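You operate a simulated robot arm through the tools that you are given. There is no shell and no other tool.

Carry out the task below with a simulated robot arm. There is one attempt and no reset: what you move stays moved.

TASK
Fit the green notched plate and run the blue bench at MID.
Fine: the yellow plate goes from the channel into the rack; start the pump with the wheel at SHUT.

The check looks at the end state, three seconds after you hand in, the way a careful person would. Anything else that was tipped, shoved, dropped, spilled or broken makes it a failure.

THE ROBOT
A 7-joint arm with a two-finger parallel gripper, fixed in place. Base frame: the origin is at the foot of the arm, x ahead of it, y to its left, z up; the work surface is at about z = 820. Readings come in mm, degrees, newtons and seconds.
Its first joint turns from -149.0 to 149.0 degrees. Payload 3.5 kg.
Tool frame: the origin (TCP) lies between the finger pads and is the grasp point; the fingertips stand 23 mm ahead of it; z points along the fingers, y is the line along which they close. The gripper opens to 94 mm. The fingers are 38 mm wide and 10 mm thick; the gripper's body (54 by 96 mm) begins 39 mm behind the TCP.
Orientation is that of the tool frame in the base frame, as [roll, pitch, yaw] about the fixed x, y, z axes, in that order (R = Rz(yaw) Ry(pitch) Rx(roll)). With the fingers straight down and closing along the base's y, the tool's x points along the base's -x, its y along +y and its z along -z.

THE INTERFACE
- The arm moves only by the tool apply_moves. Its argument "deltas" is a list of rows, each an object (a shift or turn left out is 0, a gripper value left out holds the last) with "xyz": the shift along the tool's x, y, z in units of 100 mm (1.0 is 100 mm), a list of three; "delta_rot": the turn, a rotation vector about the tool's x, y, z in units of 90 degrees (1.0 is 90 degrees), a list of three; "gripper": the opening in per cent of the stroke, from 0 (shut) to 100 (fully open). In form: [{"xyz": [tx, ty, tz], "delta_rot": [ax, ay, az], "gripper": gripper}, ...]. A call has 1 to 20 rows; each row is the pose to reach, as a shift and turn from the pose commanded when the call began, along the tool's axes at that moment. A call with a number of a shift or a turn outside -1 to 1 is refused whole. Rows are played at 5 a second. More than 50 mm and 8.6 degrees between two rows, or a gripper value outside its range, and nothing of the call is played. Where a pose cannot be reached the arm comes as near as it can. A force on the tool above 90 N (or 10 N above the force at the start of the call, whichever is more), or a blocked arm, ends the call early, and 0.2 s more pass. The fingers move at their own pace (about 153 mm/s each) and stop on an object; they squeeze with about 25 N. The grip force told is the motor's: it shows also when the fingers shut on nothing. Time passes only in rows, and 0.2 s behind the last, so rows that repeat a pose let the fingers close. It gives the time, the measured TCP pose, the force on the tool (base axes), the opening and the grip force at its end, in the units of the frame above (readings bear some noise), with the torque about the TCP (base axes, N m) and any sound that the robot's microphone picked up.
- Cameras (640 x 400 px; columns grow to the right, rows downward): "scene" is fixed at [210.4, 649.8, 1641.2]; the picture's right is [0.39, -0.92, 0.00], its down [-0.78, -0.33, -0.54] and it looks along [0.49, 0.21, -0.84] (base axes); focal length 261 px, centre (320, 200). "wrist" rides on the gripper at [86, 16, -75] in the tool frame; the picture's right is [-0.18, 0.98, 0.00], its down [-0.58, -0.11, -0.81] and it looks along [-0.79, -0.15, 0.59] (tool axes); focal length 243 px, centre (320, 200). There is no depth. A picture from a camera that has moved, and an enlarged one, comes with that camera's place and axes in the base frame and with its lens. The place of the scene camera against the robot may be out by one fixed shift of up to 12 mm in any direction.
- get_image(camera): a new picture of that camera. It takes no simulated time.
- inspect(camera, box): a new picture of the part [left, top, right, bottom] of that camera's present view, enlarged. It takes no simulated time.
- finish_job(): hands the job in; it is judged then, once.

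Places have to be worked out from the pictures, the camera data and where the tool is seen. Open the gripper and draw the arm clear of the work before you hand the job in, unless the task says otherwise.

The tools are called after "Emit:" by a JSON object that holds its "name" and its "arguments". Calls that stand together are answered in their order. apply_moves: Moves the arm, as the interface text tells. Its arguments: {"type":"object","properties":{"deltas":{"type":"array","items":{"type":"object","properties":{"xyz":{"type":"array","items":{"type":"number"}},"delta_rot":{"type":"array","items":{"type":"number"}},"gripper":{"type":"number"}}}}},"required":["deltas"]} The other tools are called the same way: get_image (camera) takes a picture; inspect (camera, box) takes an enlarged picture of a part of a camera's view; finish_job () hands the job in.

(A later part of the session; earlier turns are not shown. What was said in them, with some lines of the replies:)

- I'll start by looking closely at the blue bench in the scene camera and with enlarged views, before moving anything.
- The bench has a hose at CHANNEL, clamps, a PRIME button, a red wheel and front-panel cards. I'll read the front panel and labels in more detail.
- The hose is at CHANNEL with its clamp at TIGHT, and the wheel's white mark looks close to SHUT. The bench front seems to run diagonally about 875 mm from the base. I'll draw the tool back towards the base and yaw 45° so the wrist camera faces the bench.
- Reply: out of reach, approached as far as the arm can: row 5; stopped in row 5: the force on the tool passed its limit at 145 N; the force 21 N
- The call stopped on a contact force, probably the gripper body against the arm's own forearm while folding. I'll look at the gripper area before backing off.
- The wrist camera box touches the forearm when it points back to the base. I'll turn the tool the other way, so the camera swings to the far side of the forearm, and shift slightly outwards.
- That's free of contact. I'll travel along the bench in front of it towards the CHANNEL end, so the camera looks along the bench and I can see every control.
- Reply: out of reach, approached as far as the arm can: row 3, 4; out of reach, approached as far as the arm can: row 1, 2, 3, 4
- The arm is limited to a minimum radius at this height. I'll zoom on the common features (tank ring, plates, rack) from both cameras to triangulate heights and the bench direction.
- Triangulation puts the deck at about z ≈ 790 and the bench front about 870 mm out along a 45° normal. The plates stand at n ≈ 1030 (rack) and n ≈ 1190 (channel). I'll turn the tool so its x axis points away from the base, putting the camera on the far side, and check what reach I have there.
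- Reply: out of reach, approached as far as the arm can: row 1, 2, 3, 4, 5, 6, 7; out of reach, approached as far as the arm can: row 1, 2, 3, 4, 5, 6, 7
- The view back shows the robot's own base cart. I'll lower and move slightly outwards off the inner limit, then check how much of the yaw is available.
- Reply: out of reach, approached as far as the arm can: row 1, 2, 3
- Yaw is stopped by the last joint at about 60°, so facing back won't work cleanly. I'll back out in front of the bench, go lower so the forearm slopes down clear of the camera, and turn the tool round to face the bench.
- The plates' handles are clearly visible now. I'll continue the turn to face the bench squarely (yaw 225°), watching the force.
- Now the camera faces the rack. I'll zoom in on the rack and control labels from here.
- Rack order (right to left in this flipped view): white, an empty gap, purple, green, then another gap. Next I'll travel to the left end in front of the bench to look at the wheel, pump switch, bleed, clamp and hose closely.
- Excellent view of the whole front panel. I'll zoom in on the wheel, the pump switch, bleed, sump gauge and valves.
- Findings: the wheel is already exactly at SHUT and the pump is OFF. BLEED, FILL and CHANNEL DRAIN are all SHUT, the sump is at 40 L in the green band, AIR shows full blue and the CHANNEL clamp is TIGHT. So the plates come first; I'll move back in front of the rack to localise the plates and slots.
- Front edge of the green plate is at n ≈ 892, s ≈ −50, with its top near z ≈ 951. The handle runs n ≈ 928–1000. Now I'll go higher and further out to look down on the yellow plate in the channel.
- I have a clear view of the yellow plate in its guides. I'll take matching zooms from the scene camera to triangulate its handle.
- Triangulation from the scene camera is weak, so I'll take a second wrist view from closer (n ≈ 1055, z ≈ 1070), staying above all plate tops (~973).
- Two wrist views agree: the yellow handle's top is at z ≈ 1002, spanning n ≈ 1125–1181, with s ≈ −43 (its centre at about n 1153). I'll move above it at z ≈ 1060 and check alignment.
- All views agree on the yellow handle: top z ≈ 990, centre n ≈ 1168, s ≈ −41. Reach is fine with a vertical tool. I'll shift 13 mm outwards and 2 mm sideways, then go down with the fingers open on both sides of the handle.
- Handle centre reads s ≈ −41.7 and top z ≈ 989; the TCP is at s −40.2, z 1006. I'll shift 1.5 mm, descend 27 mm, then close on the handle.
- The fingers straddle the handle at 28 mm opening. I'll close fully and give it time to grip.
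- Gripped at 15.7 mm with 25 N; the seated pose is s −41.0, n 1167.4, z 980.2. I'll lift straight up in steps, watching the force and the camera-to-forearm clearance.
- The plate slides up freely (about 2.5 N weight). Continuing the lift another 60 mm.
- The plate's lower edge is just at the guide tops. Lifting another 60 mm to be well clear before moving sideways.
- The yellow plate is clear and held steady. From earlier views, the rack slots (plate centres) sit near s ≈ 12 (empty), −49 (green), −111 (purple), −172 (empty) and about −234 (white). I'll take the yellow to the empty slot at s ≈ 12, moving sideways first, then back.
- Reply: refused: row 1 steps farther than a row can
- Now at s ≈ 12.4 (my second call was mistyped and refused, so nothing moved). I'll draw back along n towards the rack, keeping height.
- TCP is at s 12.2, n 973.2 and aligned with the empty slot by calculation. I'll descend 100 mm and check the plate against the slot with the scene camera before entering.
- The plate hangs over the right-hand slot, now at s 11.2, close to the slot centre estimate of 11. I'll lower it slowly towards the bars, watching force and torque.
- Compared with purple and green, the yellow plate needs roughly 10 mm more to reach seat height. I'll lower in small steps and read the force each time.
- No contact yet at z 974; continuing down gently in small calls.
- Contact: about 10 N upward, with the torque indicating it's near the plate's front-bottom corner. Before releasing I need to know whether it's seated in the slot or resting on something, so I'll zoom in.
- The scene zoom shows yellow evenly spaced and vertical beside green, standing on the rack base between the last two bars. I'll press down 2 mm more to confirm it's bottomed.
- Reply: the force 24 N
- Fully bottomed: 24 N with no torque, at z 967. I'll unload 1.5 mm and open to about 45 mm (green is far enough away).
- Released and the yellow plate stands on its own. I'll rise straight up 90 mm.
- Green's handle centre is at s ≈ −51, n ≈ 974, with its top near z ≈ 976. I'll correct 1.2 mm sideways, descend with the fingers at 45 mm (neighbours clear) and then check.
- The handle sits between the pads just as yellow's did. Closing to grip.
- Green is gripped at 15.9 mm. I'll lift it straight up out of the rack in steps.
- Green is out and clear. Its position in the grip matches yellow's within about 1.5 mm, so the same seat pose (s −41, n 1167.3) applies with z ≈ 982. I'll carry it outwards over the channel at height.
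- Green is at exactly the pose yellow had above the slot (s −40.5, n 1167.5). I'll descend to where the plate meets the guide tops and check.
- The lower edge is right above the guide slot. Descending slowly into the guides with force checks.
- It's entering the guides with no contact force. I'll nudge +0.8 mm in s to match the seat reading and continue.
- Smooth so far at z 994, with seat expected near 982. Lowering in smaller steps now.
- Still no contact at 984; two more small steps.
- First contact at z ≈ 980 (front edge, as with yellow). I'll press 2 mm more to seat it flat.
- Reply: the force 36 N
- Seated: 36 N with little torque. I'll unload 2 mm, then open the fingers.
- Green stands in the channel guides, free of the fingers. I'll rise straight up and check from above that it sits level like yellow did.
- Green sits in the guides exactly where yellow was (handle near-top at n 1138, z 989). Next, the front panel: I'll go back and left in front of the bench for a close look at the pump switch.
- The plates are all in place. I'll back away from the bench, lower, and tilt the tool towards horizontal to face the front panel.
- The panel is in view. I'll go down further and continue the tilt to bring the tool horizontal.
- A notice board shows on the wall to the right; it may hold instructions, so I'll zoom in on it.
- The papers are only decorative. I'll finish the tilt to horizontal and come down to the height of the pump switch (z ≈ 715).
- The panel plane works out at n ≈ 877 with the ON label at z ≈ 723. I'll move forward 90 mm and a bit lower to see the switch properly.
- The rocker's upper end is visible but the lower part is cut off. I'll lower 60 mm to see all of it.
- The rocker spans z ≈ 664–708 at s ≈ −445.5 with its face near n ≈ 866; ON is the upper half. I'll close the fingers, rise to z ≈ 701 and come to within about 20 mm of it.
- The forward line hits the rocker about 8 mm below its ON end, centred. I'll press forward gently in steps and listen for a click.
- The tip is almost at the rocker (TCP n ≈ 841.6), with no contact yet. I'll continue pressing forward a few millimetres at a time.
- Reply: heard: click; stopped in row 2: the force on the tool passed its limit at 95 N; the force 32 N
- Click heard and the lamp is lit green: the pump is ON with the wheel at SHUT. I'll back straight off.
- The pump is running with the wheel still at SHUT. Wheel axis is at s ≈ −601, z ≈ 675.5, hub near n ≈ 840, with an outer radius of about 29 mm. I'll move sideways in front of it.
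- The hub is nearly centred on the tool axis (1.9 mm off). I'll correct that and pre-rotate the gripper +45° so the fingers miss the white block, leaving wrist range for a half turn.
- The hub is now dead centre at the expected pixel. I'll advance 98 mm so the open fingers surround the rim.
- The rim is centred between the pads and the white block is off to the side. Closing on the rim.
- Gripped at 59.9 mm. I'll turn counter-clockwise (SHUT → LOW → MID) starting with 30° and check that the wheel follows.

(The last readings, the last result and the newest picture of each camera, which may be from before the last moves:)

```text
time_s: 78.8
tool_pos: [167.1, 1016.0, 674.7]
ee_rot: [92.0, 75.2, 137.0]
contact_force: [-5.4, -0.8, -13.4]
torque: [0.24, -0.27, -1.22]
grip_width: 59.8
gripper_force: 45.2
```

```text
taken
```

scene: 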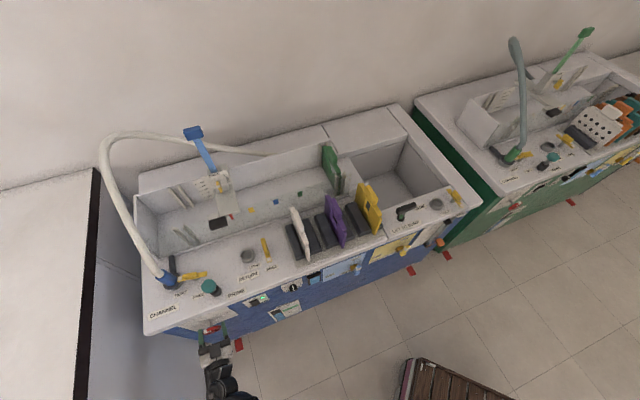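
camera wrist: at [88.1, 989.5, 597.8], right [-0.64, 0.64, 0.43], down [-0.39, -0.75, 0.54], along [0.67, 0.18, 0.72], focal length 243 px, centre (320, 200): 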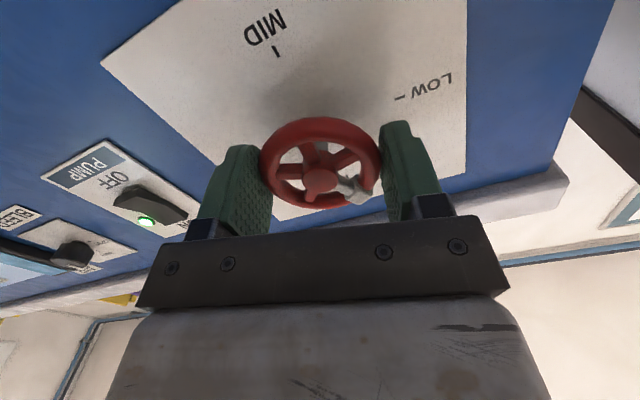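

The wheel turns with the gripper (the white block stays fixed relative to the fingers). Continuing another 60°.

Emit:
{"name": "apply_moves", "arguments": {"deltas": [{"delta_rot": [0, 0, -0.08], "gripper": 45}, {"delta_rot": [0, 0, -0.16], "gripper": 45}, {"delta_rot": [0, 0, -0.24], "gripper": 45}, {"delta_rot": [0, 0, -0.32], "gripper": 45}, {"delta_rot": [0, 0, -0.4], "gripper": 45}, {"delta_rot": [0, 0, -0.5], "gripper": 45}, {"delta_rot": [0, 0, -0.58], "gripper": 45}, {"delta_rot": [0, 0, -0.667], "gripper": 45}]}}

Emit:
{"name": "get_image", "arguments": {"camera": "wrist"}}

Emit:
{"name": "get_image", "arguments": {"camera": "scene"}}

```text
refused: row 6 steps farther than a row can; nothing moved
```

```text
taken
camera wrist: at [88.1, 989.5, 597.8], right [-0.64, 0.64, 0.43], down [-0.39, -0.75, 0.54], along [0.67, 0.18, 0.72], focal length 243 px, centre (320, 200)
```

wrist: 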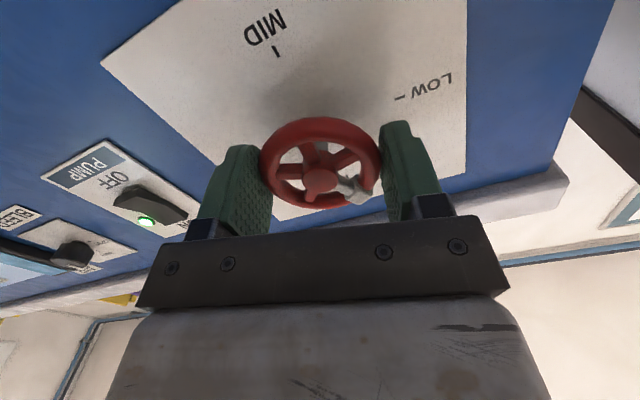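

```text
taken
```

scene: 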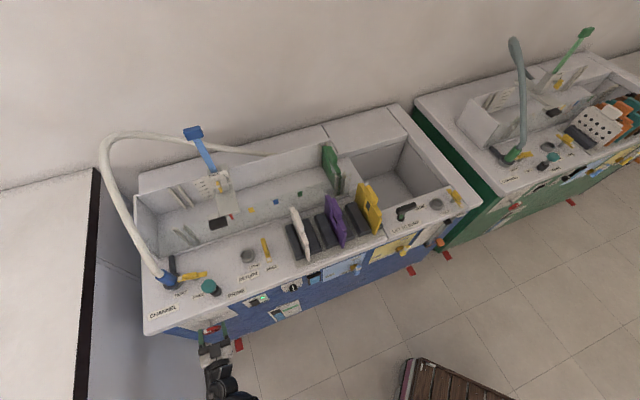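

One row step was too big, so that call was refused. Repeating the 60° turn with even steps.

Emit:
{"name": "apply_moves", "arguments": {"deltas": [{"delta_rot": [0, 0, -0.08], "gripper": 45}, {"delta_rot": [0, 0, -0.16], "gripper": 45}, {"delta_rot": [0, 0, -0.24], "gripper": 45}, {"delta_rot": [0, 0, -0.32], "gripper": 45}, {"delta_rot": [0, 0, -0.4], "gripper": 45}, {"delta_rot": [0, 0, -0.48], "gripper": 45}, {"delta_rot": [0, 0, -0.56], "gripper": 45}, {"delta_rot": [0, 0, -0.64], "gripper": 45}]}}

Emit:
{"name": "get_image", "arguments": {"camera": "wrist"}}

Emit:
{"name": "get_image", "arguments": {"camera": "scene"}}

```text
time_s: 80.7
tool_pos: [167.1, 1016.1, 674.1]
ee_rot: [-90.6, 47.1, -45.3]
contact_force: [-18.9, 13.7, -11.2]
torque: [-0.28, 0.31, -1.12]
grip_width: 60.0
gripper_force: 44.9
```

```text
taken
camera wrist: at [148.4, 930.0, 602.9], right [-0.6, 0.59, -0.53], down [-0.79, -0.35, 0.51], along [0.11, 0.73, 0.68], focal length 243 px, centre (320, 200)
```

wrist: 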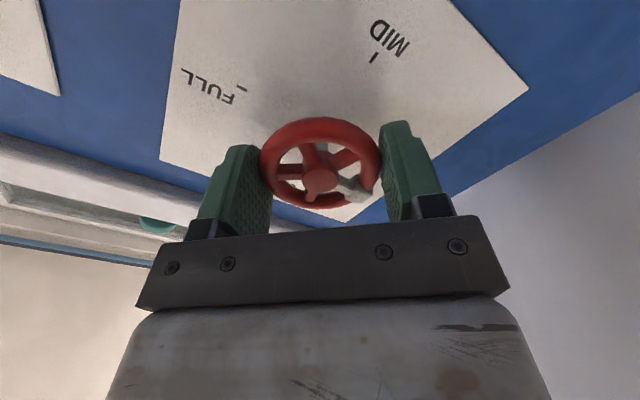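

```text
taken
```

scene: 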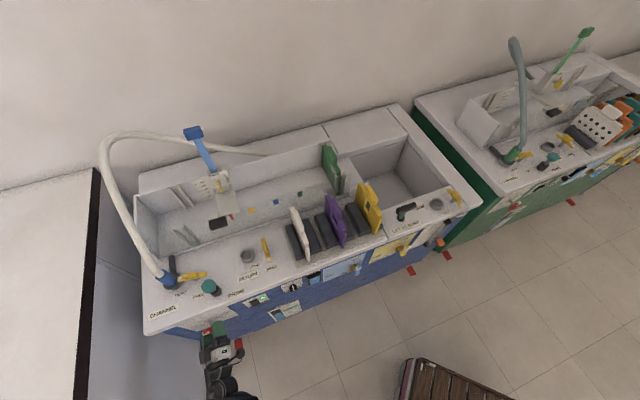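

The wheel is now about 88° round (at LOW). There's a ~25 N side load from a slight axis offset, so I'll shift the tool about 1.5 mm along that force while continuing 45°.

Emit:
{"name": "apply_moves", "arguments": {"deltas": [{"xyz": [0.003, 0.007, 0], "gripper": 45}, {"xyz": [0.005, 0.014, 0], "delta_rot": [0, 0, -0.08], "gripper": 45}, {"xyz": [0.005, 0.014, 0], "delta_rot": [0, 0, -0.16], "gripper": 45}, {"xyz": [0.005, 0.014, 0], "delta_rot": [0, 0, -0.24], "gripper": 45}, {"xyz": [0.005, 0.014, 0], "delta_rot": [0, 0, -0.32], "gripper": 45}, {"xyz": [0.005, 0.014, 0], "delta_rot": [0, 0, -0.4], "gripper": 45}, {"xyz": [0.005, 0.014, 0], "delta_rot": [0, 0, -0.48], "gripper": 45}]}}

Emit:
{"name": "get_image", "arguments": {"camera": "wrist"}}

Emit:
{"name": "get_image", "arguments": {"camera": "scene"}}

```text
time_s: 82.2
tool_pos: [166.9, 1016.6, 675.4]
ee_rot: [-90.4, 3.9, -44.9]
contact_force: [-17.3, 21.3, 14.0]
torque: [-0.08, 0.06, -0.53]
grip_width: 59.8
gripper_force: 44.9
```

```text
taken
camera wrist: at [175.7, 903.3, 655.0], right [-0.18, 0.17, -0.97], down [-0.97, -0.17, 0.15], along [-0.14, 0.97, 0.2], focal length 243 px, centre (320, 200)
```

wrist: 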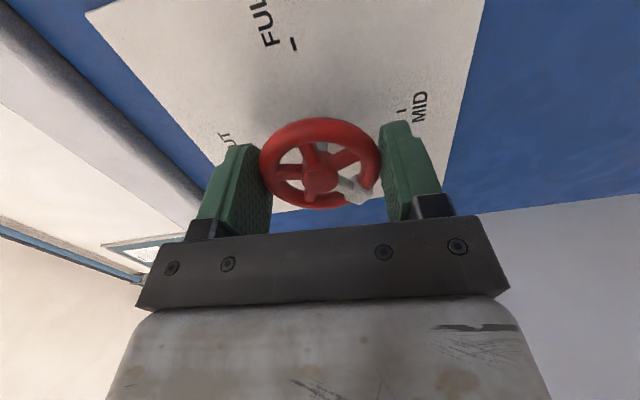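

```text
taken
```

scene: 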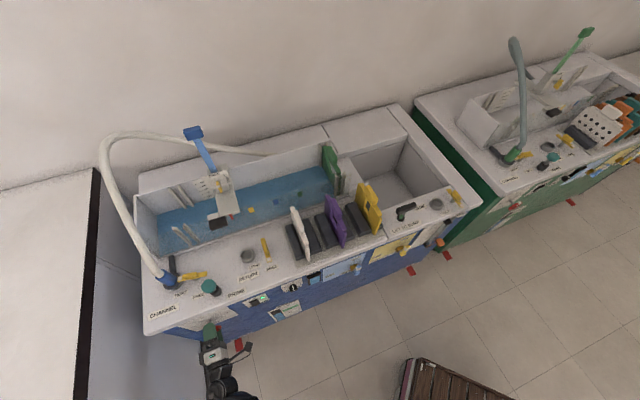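

Water is filling the channel behind the green plate with no sign of leaks. The wheel is at about 131°; I'll relieve the side load (1.2 mm) and turn the remaining 49° to MID.

Emit:
{"name": "apply_moves", "arguments": {"deltas": [{"xyz": [-0.006, -0.003, 0], "gripper": 45}, {"xyz": [-0.012, -0.006, 0], "delta_rot": [0, 0, -0.08], "gripper": 45}, {"xyz": [-0.012, -0.006, 0], "delta_rot": [0, 0, -0.16], "gripper": 45}, {"xyz": [-0.012, -0.006, 0], "delta_rot": [0, 0, -0.24], "gripper": 45}, {"xyz": [-0.012, -0.006, 0], "delta_rot": [0, 0, -0.32], "gripper": 45}, {"xyz": [-0.012, -0.006, 0], "delta_rot": [0, 0, -0.4], "gripper": 45}, {"xyz": [-0.012, -0.006, 0], "delta_rot": [0, 0, -0.475], "gripper": 45}, {"xyz": [-0.012, -0.006, 0], "delta_rot": [0, 0, -0.547], "gripper": 45}]}}

Emit:
{"name": "get_image", "arguments": {"camera": "wrist"}}

Emit:
{"name": "get_image", "arguments": {"camera": "scene"}}

Emit:
{"name": "inspect", "arguments": {"camera": "wrist", "box": [220, 40, 440, 220]}}

```text
time_s: 84.0
tool_pos: [168.1, 1015.8, 675.3]
ee_rot: [-90.7, -45.4, -44.5]
contact_force: [1.2, 0.7, 2.6]
torque: [-0.04, 0.05, -1.15]
grip_width: 59.8
gripper_force: 45.0
```

```text
taken
camera wrist: at [166.8, 912.7, 727.4], right [0.4, -0.41, -0.82], down [-0.92, -0.23, -0.33], along [-0.05, 0.88, -0.46], focal length 243 px, centre (320, 200)
```

wrist: 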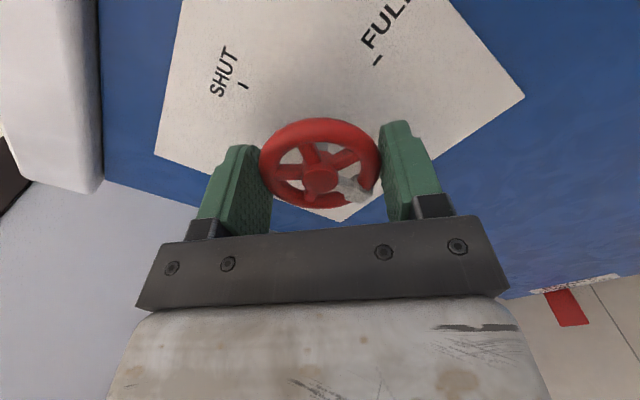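

```text
taken
```

scene: 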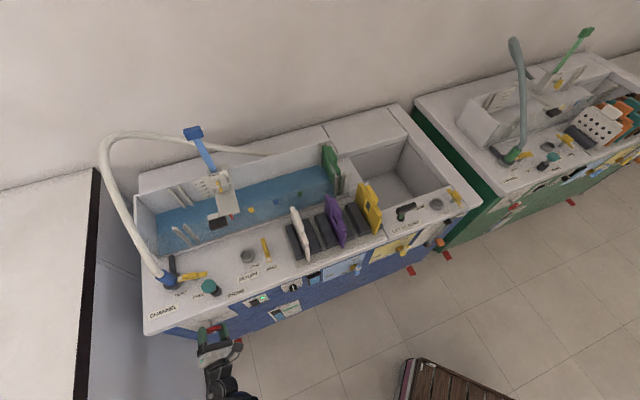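

```text
2.22 times, centred on (330, 130) of wrist
camera zoom: at [166.8, 912.7, 727.4], right [0.4, -0.41, -0.82], down [-0.92, -0.23, -0.33], along [-0.05, 0.88, -0.46], focal length 539 px, centre (298, 356)
```

zoom: 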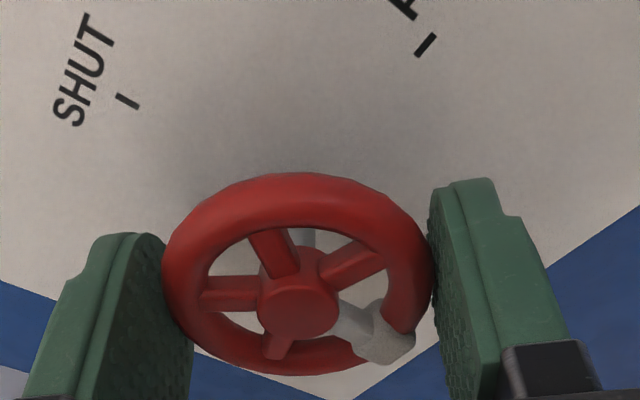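

The view mirrors the starting one (SHUT tick where MID was), so the wheel has turned 180° to MID. I'll open and back straight off, then verify.

Emit:
{"name": "apply_moves", "arguments": {"deltas": [{"gripper": 65}, {"gripper": 80}, {"gripper": 90}, {"xyz": [0, 0, -0.15], "gripper": 90}, {"xyz": [0, 0, -0.4], "gripper": 90}, {"xyz": [0, 0, -0.7], "gripper": 90}, {"xyz": [0, 0, -1.0], "gripper": 90}]}}

Emit:
{"name": "get_image", "arguments": {"camera": "wrist"}}

Emit:
{"name": "inspect", "arguments": {"camera": "wrist", "box": [200, 0, 440, 150]}}

Emit:
{"name": "get_image", "arguments": {"camera": "scene"}}

```text
time_s: 85.7
tool_pos: [96.5, 944.5, 676.1]
ee_rot: [-90.6, -45.1, -44.5]
contact_force: [1.2, 0.1, -0.1]
torque: [-0.01, 0.0, 0.0]
grip_width: 84.7
gripper_force: 0.1
```

```text
taken
camera wrist: at [95.7, 842.1, 728.3], right [0.4, -0.4, -0.82], down [-0.92, -0.23, -0.33], along [-0.05, 0.89, -0.46], focal length 243 px, centre (320, 200)
```

wrist: 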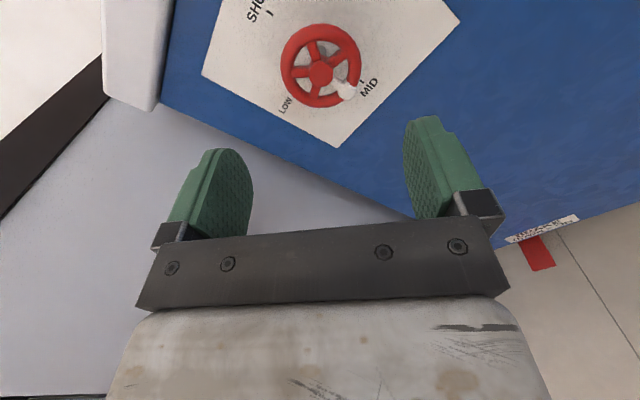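

```text
2.67 times, centred on (320, 75) of wrist
camera zoom: at [95.7, 842.1, 728.3], right [0.4, -0.4, -0.82], down [-0.92, -0.23, -0.33], along [-0.05, 0.89, -0.46], focal length 647 px, centre (320, 533)
```

zoom: 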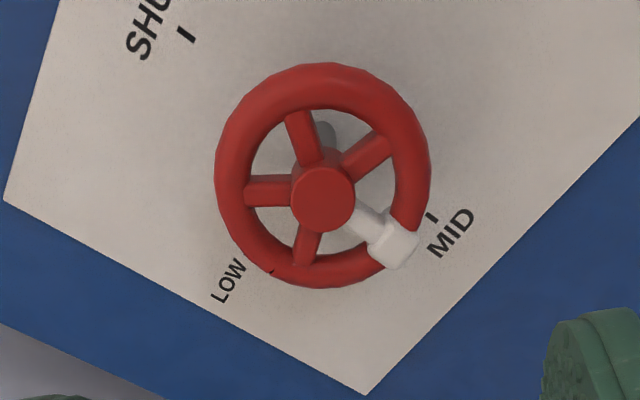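

```text
taken
```

scene: 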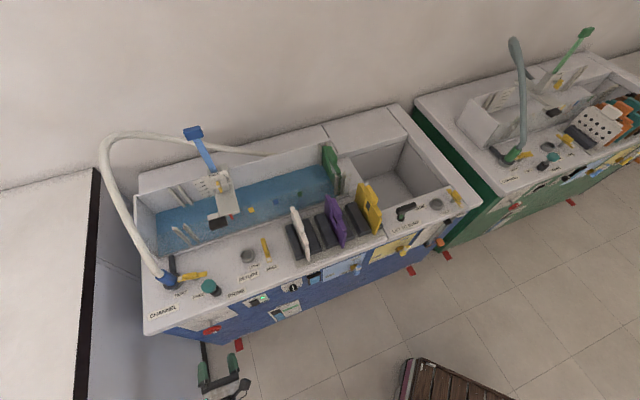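

The block points at MID. To judge the angle more precisely I'll zoom in tightly on the wheel and ticks.

Emit:
{"name": "inspect", "arguments": {"camera": "wrist", "box": [260, 0, 400, 120]}}

Emit:
{"name": "inspect", "arguments": {"camera": "scene", "box": [180, 300, 240, 340]}}

Emit:
{"name": "inspect", "arguments": {"camera": "scene", "box": [130, 130, 390, 290]}}

```text
3.33 times, centred on (330, 60) of wrist
camera zoom: at [95.7, 842.1, 728.3], right [0.4, -0.4, -0.82], down [-0.92, -0.23, -0.33], along [-0.05, 0.89, -0.46], focal length 809 px, centre (287, 667)
```

zoom: 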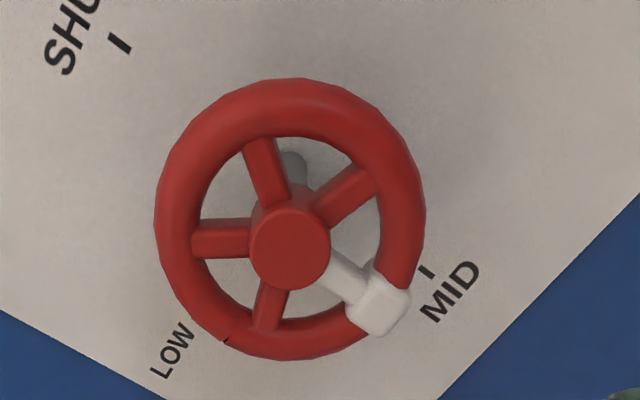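

```text
10.00 times, centred on (210, 320) of scene
camera zoom: at [210.4, 649.8, 1641.2], right [0.39, -0.92, 0.0], down [-0.78, -0.33, -0.54], along [0.49, 0.21, -0.84], focal length 2609 px, centre (1420, -1000)
```

zoom: 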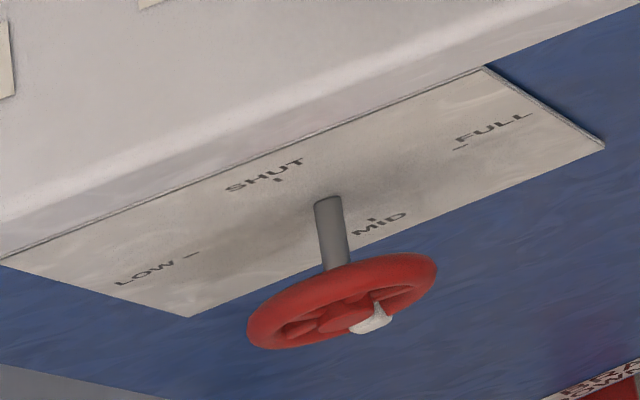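

```text
2.46 times, centred on (260, 210) of scene
camera zoom: at [210.4, 649.8, 1641.2], right [0.39, -0.92, 0.0], down [-0.78, -0.33, -0.54], along [0.49, 0.21, -0.84], focal length 642 px, centre (468, 175)
```

zoom: 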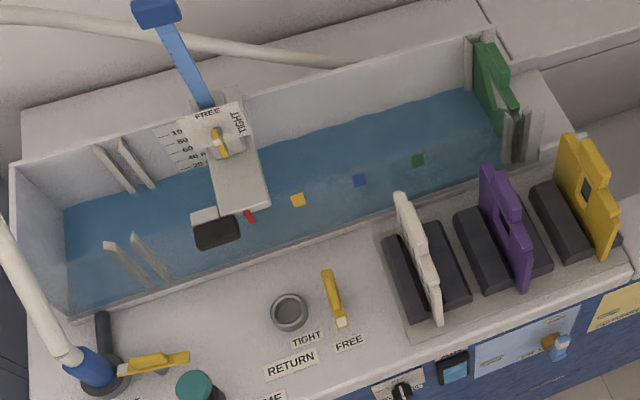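

The block points at MID within a few degrees, water stands behind the green plate and nothing is leaking. I'll back off further and turn the wrist back to get a square-on view of the wheel for a final check.

Emit:
{"name": "apply_moves", "arguments": {"deltas": [{"xyz": [0, 0, -0.1], "delta_rot": [0, 0, 0.083], "gripper": 90}, {"xyz": [0, 0, -0.2], "delta_rot": [0, 0, 0.166]}, {"xyz": [0, 0, -0.3], "delta_rot": [0, 0, 0.25]}, {"xyz": [0, 0, -0.4], "delta_rot": [0, 0, 0.333]}, {"xyz": [0, 0, -0.5], "delta_rot": [0, 0, 0.416]}, {"xyz": [0, 0, -0.6], "delta_rot": [0, 0, 0.5]}, {"xyz": [0, 0, -0.7], "delta_rot": [0, 0, 0.583]}, {"xyz": [0, 0, -0.8], "delta_rot": [0, 0, 0.666]}, {"xyz": [0, 0, -0.8], "delta_rot": [0, 0, 0.75]}]}}

Emit:
{"name": "apply_moves", "arguments": {"deltas": [{"delta_rot": [0, 0, 0.083]}, {"delta_rot": [0, 0, 0.166]}, {"delta_rot": [0, 0, 0.25]}, {"delta_rot": [0, 0, 0.333]}, {"delta_rot": [0, 0, 0.416]}, {"delta_rot": [0, 0, 0.5]}, {"delta_rot": [0, 0, 0.583]}, {"delta_rot": [0, 0, 0.666]}, {"delta_rot": [0, 0, 0.75]}]}}

Emit:
{"name": "get_image", "arguments": {"camera": "wrist"}}

```text
time_s: 87.7
tool_pos: [39.8, 888.8, 676.3]
ee_rot: [-90.5, 22.5, -45.0]
contact_force: [-0.3, 0.2, -0.3]
torque: [-0.04, -0.02, 0.04]
grip_width: 84.5
gripper_force: 0.0
```

```text
time_s: 89.7
tool_pos: [40.1, 889.4, 677.6]
ee_rot: [-177.0, 89.6, -132.0]
contact_force: [-0.4, 0.6, 0.2]
torque: [0.02, -0.03, -0.01]
grip_width: 84.5
gripper_force: 0.1
```

```text
taken
camera wrist: at [-24.2, 847.6, 592.2], right [-0.7, 0.69, 0.18], down [-0.49, -0.64, 0.59], along [0.53, 0.32, 0.79], focal length 243 px, centre (320, 200)
```

wrist: 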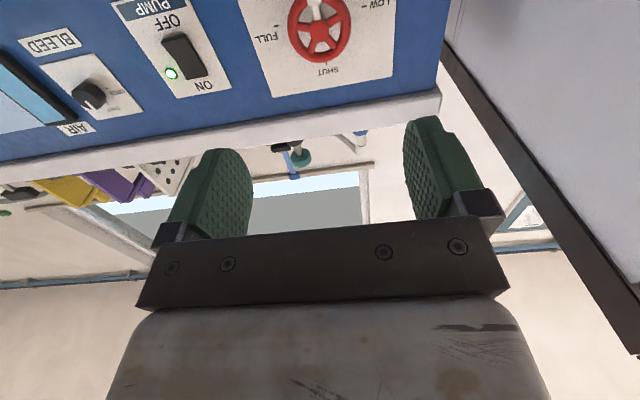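

I'll tilt the tool up so the camera looks level and square at the wheel.

Emit:
{"name": "apply_moves", "arguments": {"deltas": [{"delta_rot": [0, 0.08, 0]}, {"delta_rot": [0, 0.16, 0]}, {"delta_rot": [0, 0.24, 0]}, {"delta_rot": [0, 0.32, 0]}, {"delta_rot": [0, 0.4, 0]}, {"delta_rot": [0, 0.48, 0]}, {"delta_rot": [0, 0.55, 0]}]}}

Emit:
{"name": "get_image", "arguments": {"camera": "wrist"}}

Emit:
{"name": "inspect", "arguments": {"camera": "wrist", "box": [280, 130, 400, 220]}}

```text
time_s: 91.2
tool_pos: [39.6, 888.7, 677.3]
ee_rot: [-179.8, 40.0, -134.7]
contact_force: [0.8, -0.2, 0.1]
torque: [0.02, -0.01, 0.02]
grip_width: 84.8
gripper_force: 0.1
```

```text
taken
camera wrist: at [-51.6, 820.0, 679.5], right [-0.6, 0.79, 0.12], down [0.02, -0.13, 0.99], along [0.8, 0.6, 0.06], focal length 243 px, centre (320, 200)
```

wrist: 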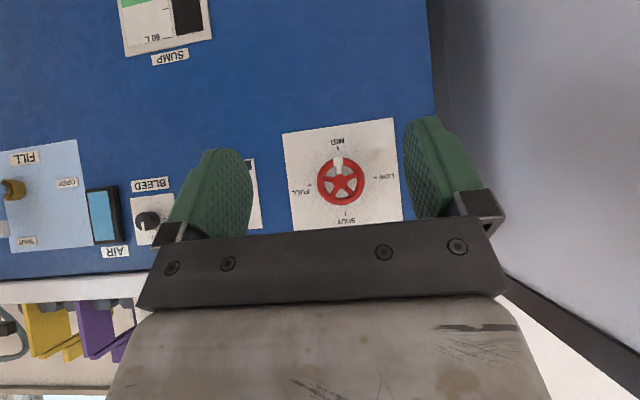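

```text
4.44 times, centred on (340, 175) of wrist
camera zoom: at [-51.6, 820.0, 679.5], right [-0.6, 0.79, 0.12], down [0.02, -0.13, 0.99], along [0.8, 0.6, 0.06], focal length 1078 px, centre (231, 311)
```

zoom: 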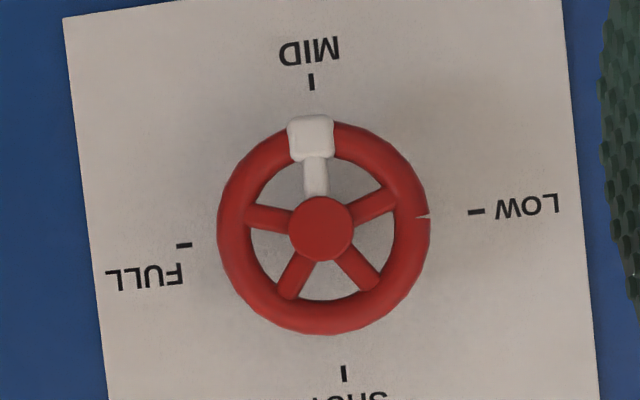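

Square-on, the white mark lines up with the MID tick to within half a degree. Now I'll draw the arm up and back, clear of the bench, and check the whole bench.

Emit:
{"name": "apply_moves", "arguments": {"deltas": [{"xyz": [-0.09, 0, -0.31], "gripper": 100}, {"xyz": [-0.18, 0, -0.63], "gripper": 100}, {"xyz": [-0.27, 0, -0.94], "gripper": 100}]}}

Emit:
{"name": "apply_moves", "arguments": {"deltas": [{"xyz": [-0.2, 0, -0.25], "delta_rot": [0, 0.06, 0]}, {"xyz": [-0.4, 0, -0.5], "delta_rot": [0, 0.12, 0]}, {"xyz": [-0.6, 0, -0.75], "delta_rot": [0, 0.18, 0]}, {"xyz": [-0.8, 0, -0.95], "delta_rot": [0, 0.24, 0]}]}}

Emit:
{"name": "get_image", "arguments": {"camera": "wrist"}}

Emit:
{"name": "get_image", "arguments": {"camera": "scene"}}

```text
time_s: 92.0
tool_pos: [11.0, 861.1, 765.9]
ee_rot: [-179.9, 40.0, -134.8]
contact_force: [0.2, 0.1, -0.4]
torque: [0.01, 0.02, 0.0]
grip_width: 93.6
gripper_force: 0.0
```

```text
time_s: 93.0
tool_pos: [10.7, 862.5, 889.4]
ee_rot: [-179.8, 18.4, -134.8]
contact_force: [0.1, 0.1, 1.1]
torque: [-0.02, 0.05, -0.02]
grip_width: 94.2
gripper_force: 0.2
```

```text
taken
camera wrist: at [-74.7, 799.0, 935.6], right [-0.57, 0.82, 0.06], down [0.28, 0.14, 0.95], along [0.77, 0.56, -0.31], focal length 243 px, centre (320, 200)
```

wrist: 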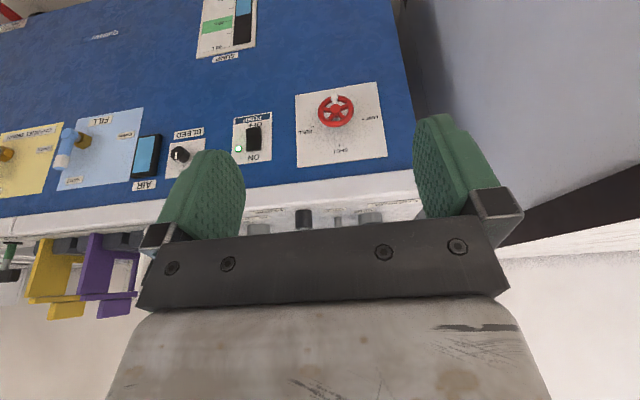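

```text
taken
```

scene: 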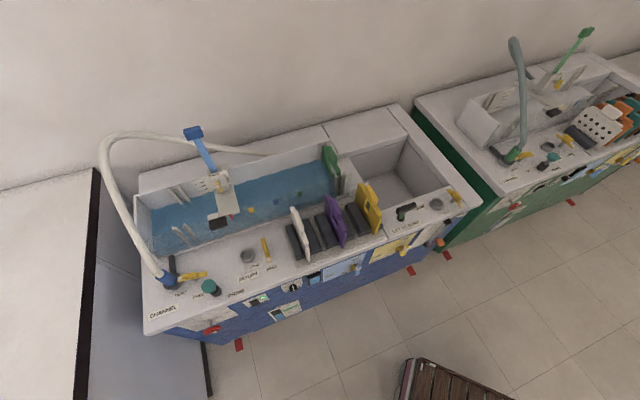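

The lamp is on, the wheel is at MID and the channel is filling. I'll inspect the sump gauge, AIR window and channel closely.

Emit:
{"name": "inspect", "arguments": {"camera": "wrist", "box": [100, 100, 300, 200]}}

Emit:
{"name": "inspect", "arguments": {"camera": "wrist", "box": [180, 0, 280, 70]}}

Emit:
{"name": "inspect", "arguments": {"camera": "scene", "box": [270, 130, 420, 250]}}

Emit:
{"name": "inspect", "arguments": {"camera": "scene", "box": [130, 160, 290, 300]}}

```text
3.20 times, centred on (200, 150) of wrist
camera zoom: at [-74.7, 799.0, 935.6], right [-0.57, 0.82, 0.06], down [0.28, 0.14, 0.95], along [0.77, 0.56, -0.31], focal length 776 px, centre (704, 360)
```

zoom: 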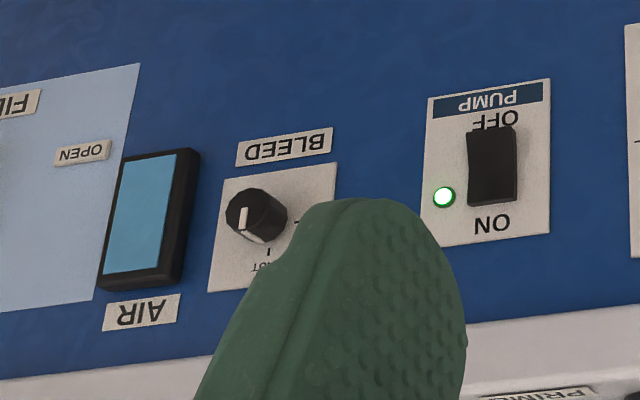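

```text
5.71 times, centred on (230, 35) of wrist
camera zoom: at [-74.7, 799.0, 935.6], right [-0.57, 0.82, 0.06], down [0.28, 0.14, 0.95], along [0.77, 0.56, -0.31], focal length 1386 px, centre (834, 1143)
```

zoom: 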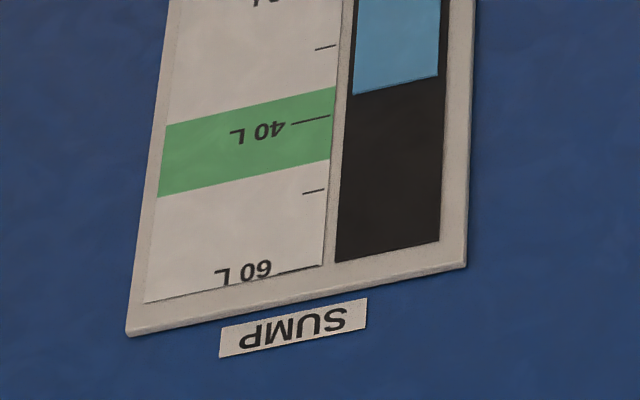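

```text
3.33 times, centred on (345, 190) of scene
camera zoom: at [210.4, 649.8, 1641.2], right [0.39, -0.92, 0.0], down [-0.78, -0.33, -0.54], along [0.49, 0.21, -0.84], focal length 870 px, centre (237, 233)
```

zoom: 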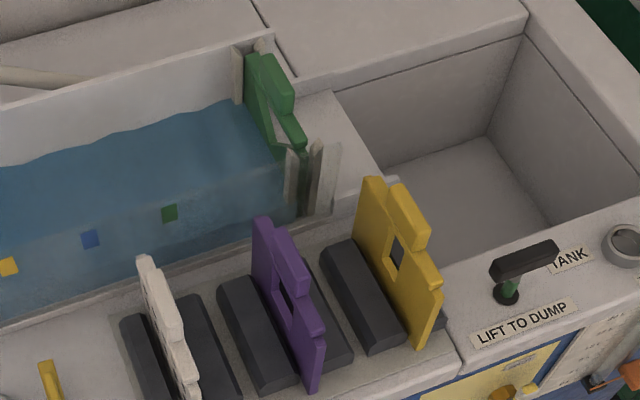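

```text
2.86 times, centred on (210, 230) of scene
camera zoom: at [210.4, 649.8, 1641.2], right [0.39, -0.92, 0.0], down [-0.78, -0.33, -0.54], along [0.49, 0.21, -0.84], focal length 745 px, centre (634, 114)
```

zoom: 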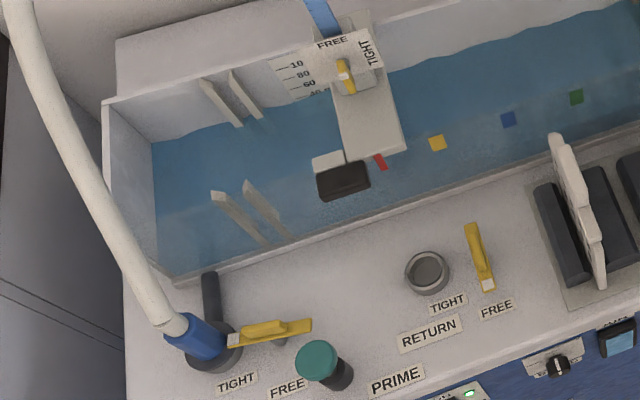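

Everything is as asked. The sump has dropped only by the water now in the channel, AIR is full blue, the pump lamp is on, the hose clamp is TIGHT and yellow, purple and white stand in the rack. I'll draw the arm a little further back and take one last look.

Emit:
{"name": "apply_moves", "arguments": {"deltas": [{"xyz": [0.1, 0, -0.31], "gripper": 100}, {"xyz": [0.2, 0, -0.63], "gripper": 100}, {"xyz": [0.3, 0, -0.94], "gripper": 100}]}}

Emit:
{"name": "get_image", "arguments": {"camera": "scene"}}

Emit:
{"name": "inspect", "arguments": {"camera": "scene", "box": [270, 130, 420, 250]}}

Emit:
{"name": "get_image", "arguments": {"camera": "wrist"}}

```text
time_s: 93.8
tool_pos: [-30.5, 819.6, 970.3]
ee_rot: [-179.8, 18.4, -134.9]
contact_force: [0.4, -0.1, -0.3]
torque: [-0.01, -0.02, 0.01]
grip_width: 94.0
gripper_force: 0.1
```

```text
taken
```

scene: 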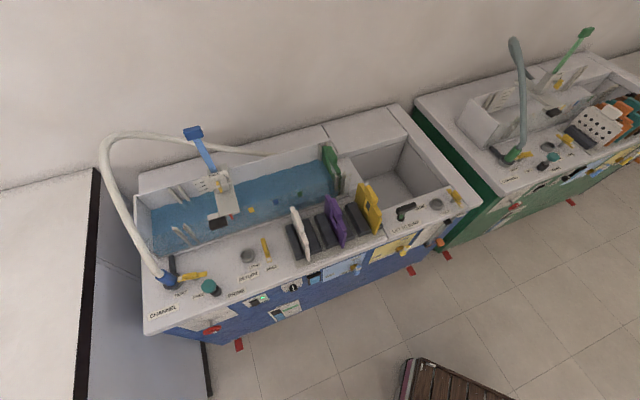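

```text
3.33 times, centred on (345, 190) of scene
camera zoom: at [210.4, 649.8, 1641.2], right [0.39, -0.92, 0.0], down [-0.78, -0.33, -0.54], along [0.49, 0.21, -0.84], focal length 870 px, centre (237, 233)
```

zoom: 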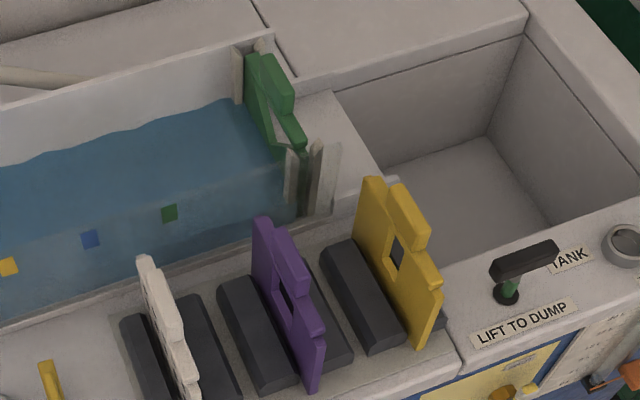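

```text
taken
camera wrist: at [-115.7, 756.2, 1014.2], right [-0.57, 0.82, 0.06], down [0.28, 0.14, 0.95], along [0.77, 0.56, -0.31], focal length 243 px, centre (320, 200)
```

wrist: 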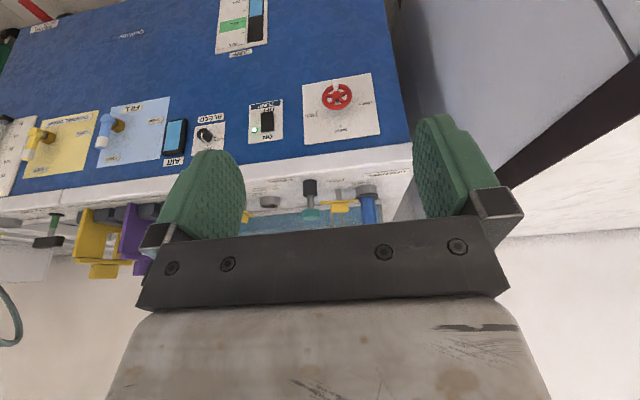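

All is stable. I'll wait a few seconds with the arm still to confirm the run holds (level rising to the notch, no leaks) before handing in.

Emit:
{"name": "apply_moves", "arguments": {"deltas": [{"gripper": 100}, {"gripper": 100}, {"gripper": 100}, {"gripper": 100}, {"gripper": 100}, {"gripper": 100}, {"gripper": 100}, {"gripper": 100}, {"gripper": 100}, {"gripper": 100}, {"gripper": 100}, {"gripper": 100}, {"gripper": 100}, {"gripper": 100}, {"gripper": 100}, {"gripper": 100}, {"gripper": 100}, {"gripper": 100}, {"gripper": 100}, {"gripper": 100}]}}

Emit:
{"name": "inspect", "arguments": {"camera": "scene", "box": [270, 130, 420, 250]}}

Emit:
{"name": "inspect", "arguments": {"camera": "wrist", "box": [140, 0, 400, 160]}}

Emit:
{"name": "get_image", "arguments": {"camera": "scene"}}

```text
time_s: 98.0
tool_pos: [-29.6, 819.6, 968.5]
ee_rot: [-179.8, 18.5, -134.8]
contact_force: [0.8, 0.5, 0.2]
torque: [0.01, -0.01, 0.0]
grip_width: 94.2
gripper_force: 0.1
```

```text
3.33 times, centred on (345, 190) of scene
camera zoom: at [210.4, 649.8, 1641.2], right [0.39, -0.92, 0.0], down [-0.78, -0.33, -0.54], along [0.49, 0.21, -0.84], focal length 870 px, centre (237, 233)
```

zoom: 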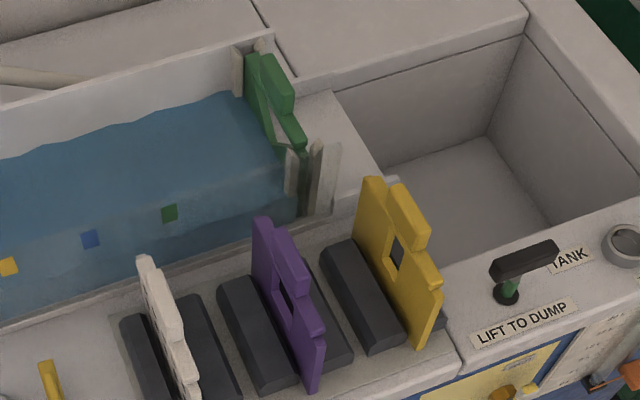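

```text
2.46 times, centred on (270, 80) of wrist
camera zoom: at [-115.6, 756.5, 1014.1], right [-0.57, 0.82, 0.06], down [0.28, 0.13, 0.95], along [0.77, 0.56, -0.31], focal length 597 px, centre (443, 495)
```

zoom: 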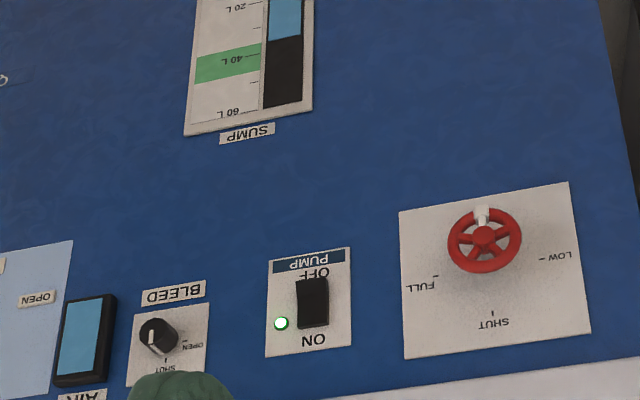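

```text
taken
```

scene: 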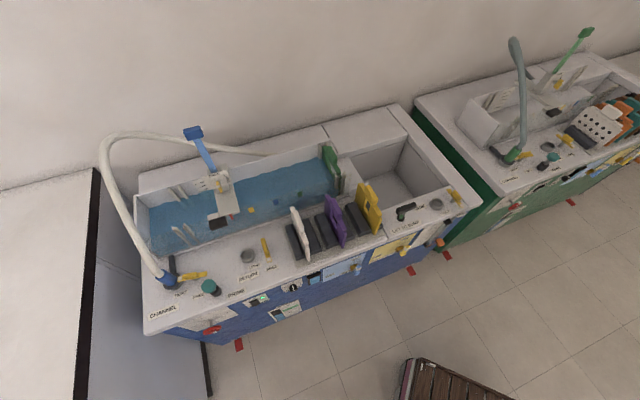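

The run is steady: pump lamp on, wheel at MID, water rising evenly behind the seated green plate, nothing leaking or displaced. Yellow is in the rack and the arm is clear with the gripper open, so I'm handing in.

Emit:
{"name": "finish_job", "arguments": {}}

```text
The job is handed in.
```

The job is handed in: the green notched plate is fitted in the channel and the blue bench is running with the wheel at MID.

- **Yellow plate:** I lifted it out of the channel and seated it in the empty slot at the right-hand end of the rack. It stands upright on its own.
- **Green plate:** It is fully down in the channel guides, at the same place and height the yellow plate had.
- **Pump:** I switched it ON while the wheel was still at SHUT. It clicked and the lamp lit green.
- **Wheel:** I then turned it from SHUT past LOW to MID. The white mark lines up with the MID tick to within about half a degree.

At the last check the channel was still filling behind the green plate, so water was not yet running over the notch. I saw no leaks, and nothing else on the bench had moved.

The sump has dropped from 40 L to about 34–35 L as the channel fills, at or just under the bottom edge of its green band. I left the LIFT TO DUMP handle down, so once water passes the notch it should collect in the tank and the sump will keep falling.

The gripper is open and the arm is clear of the bench.
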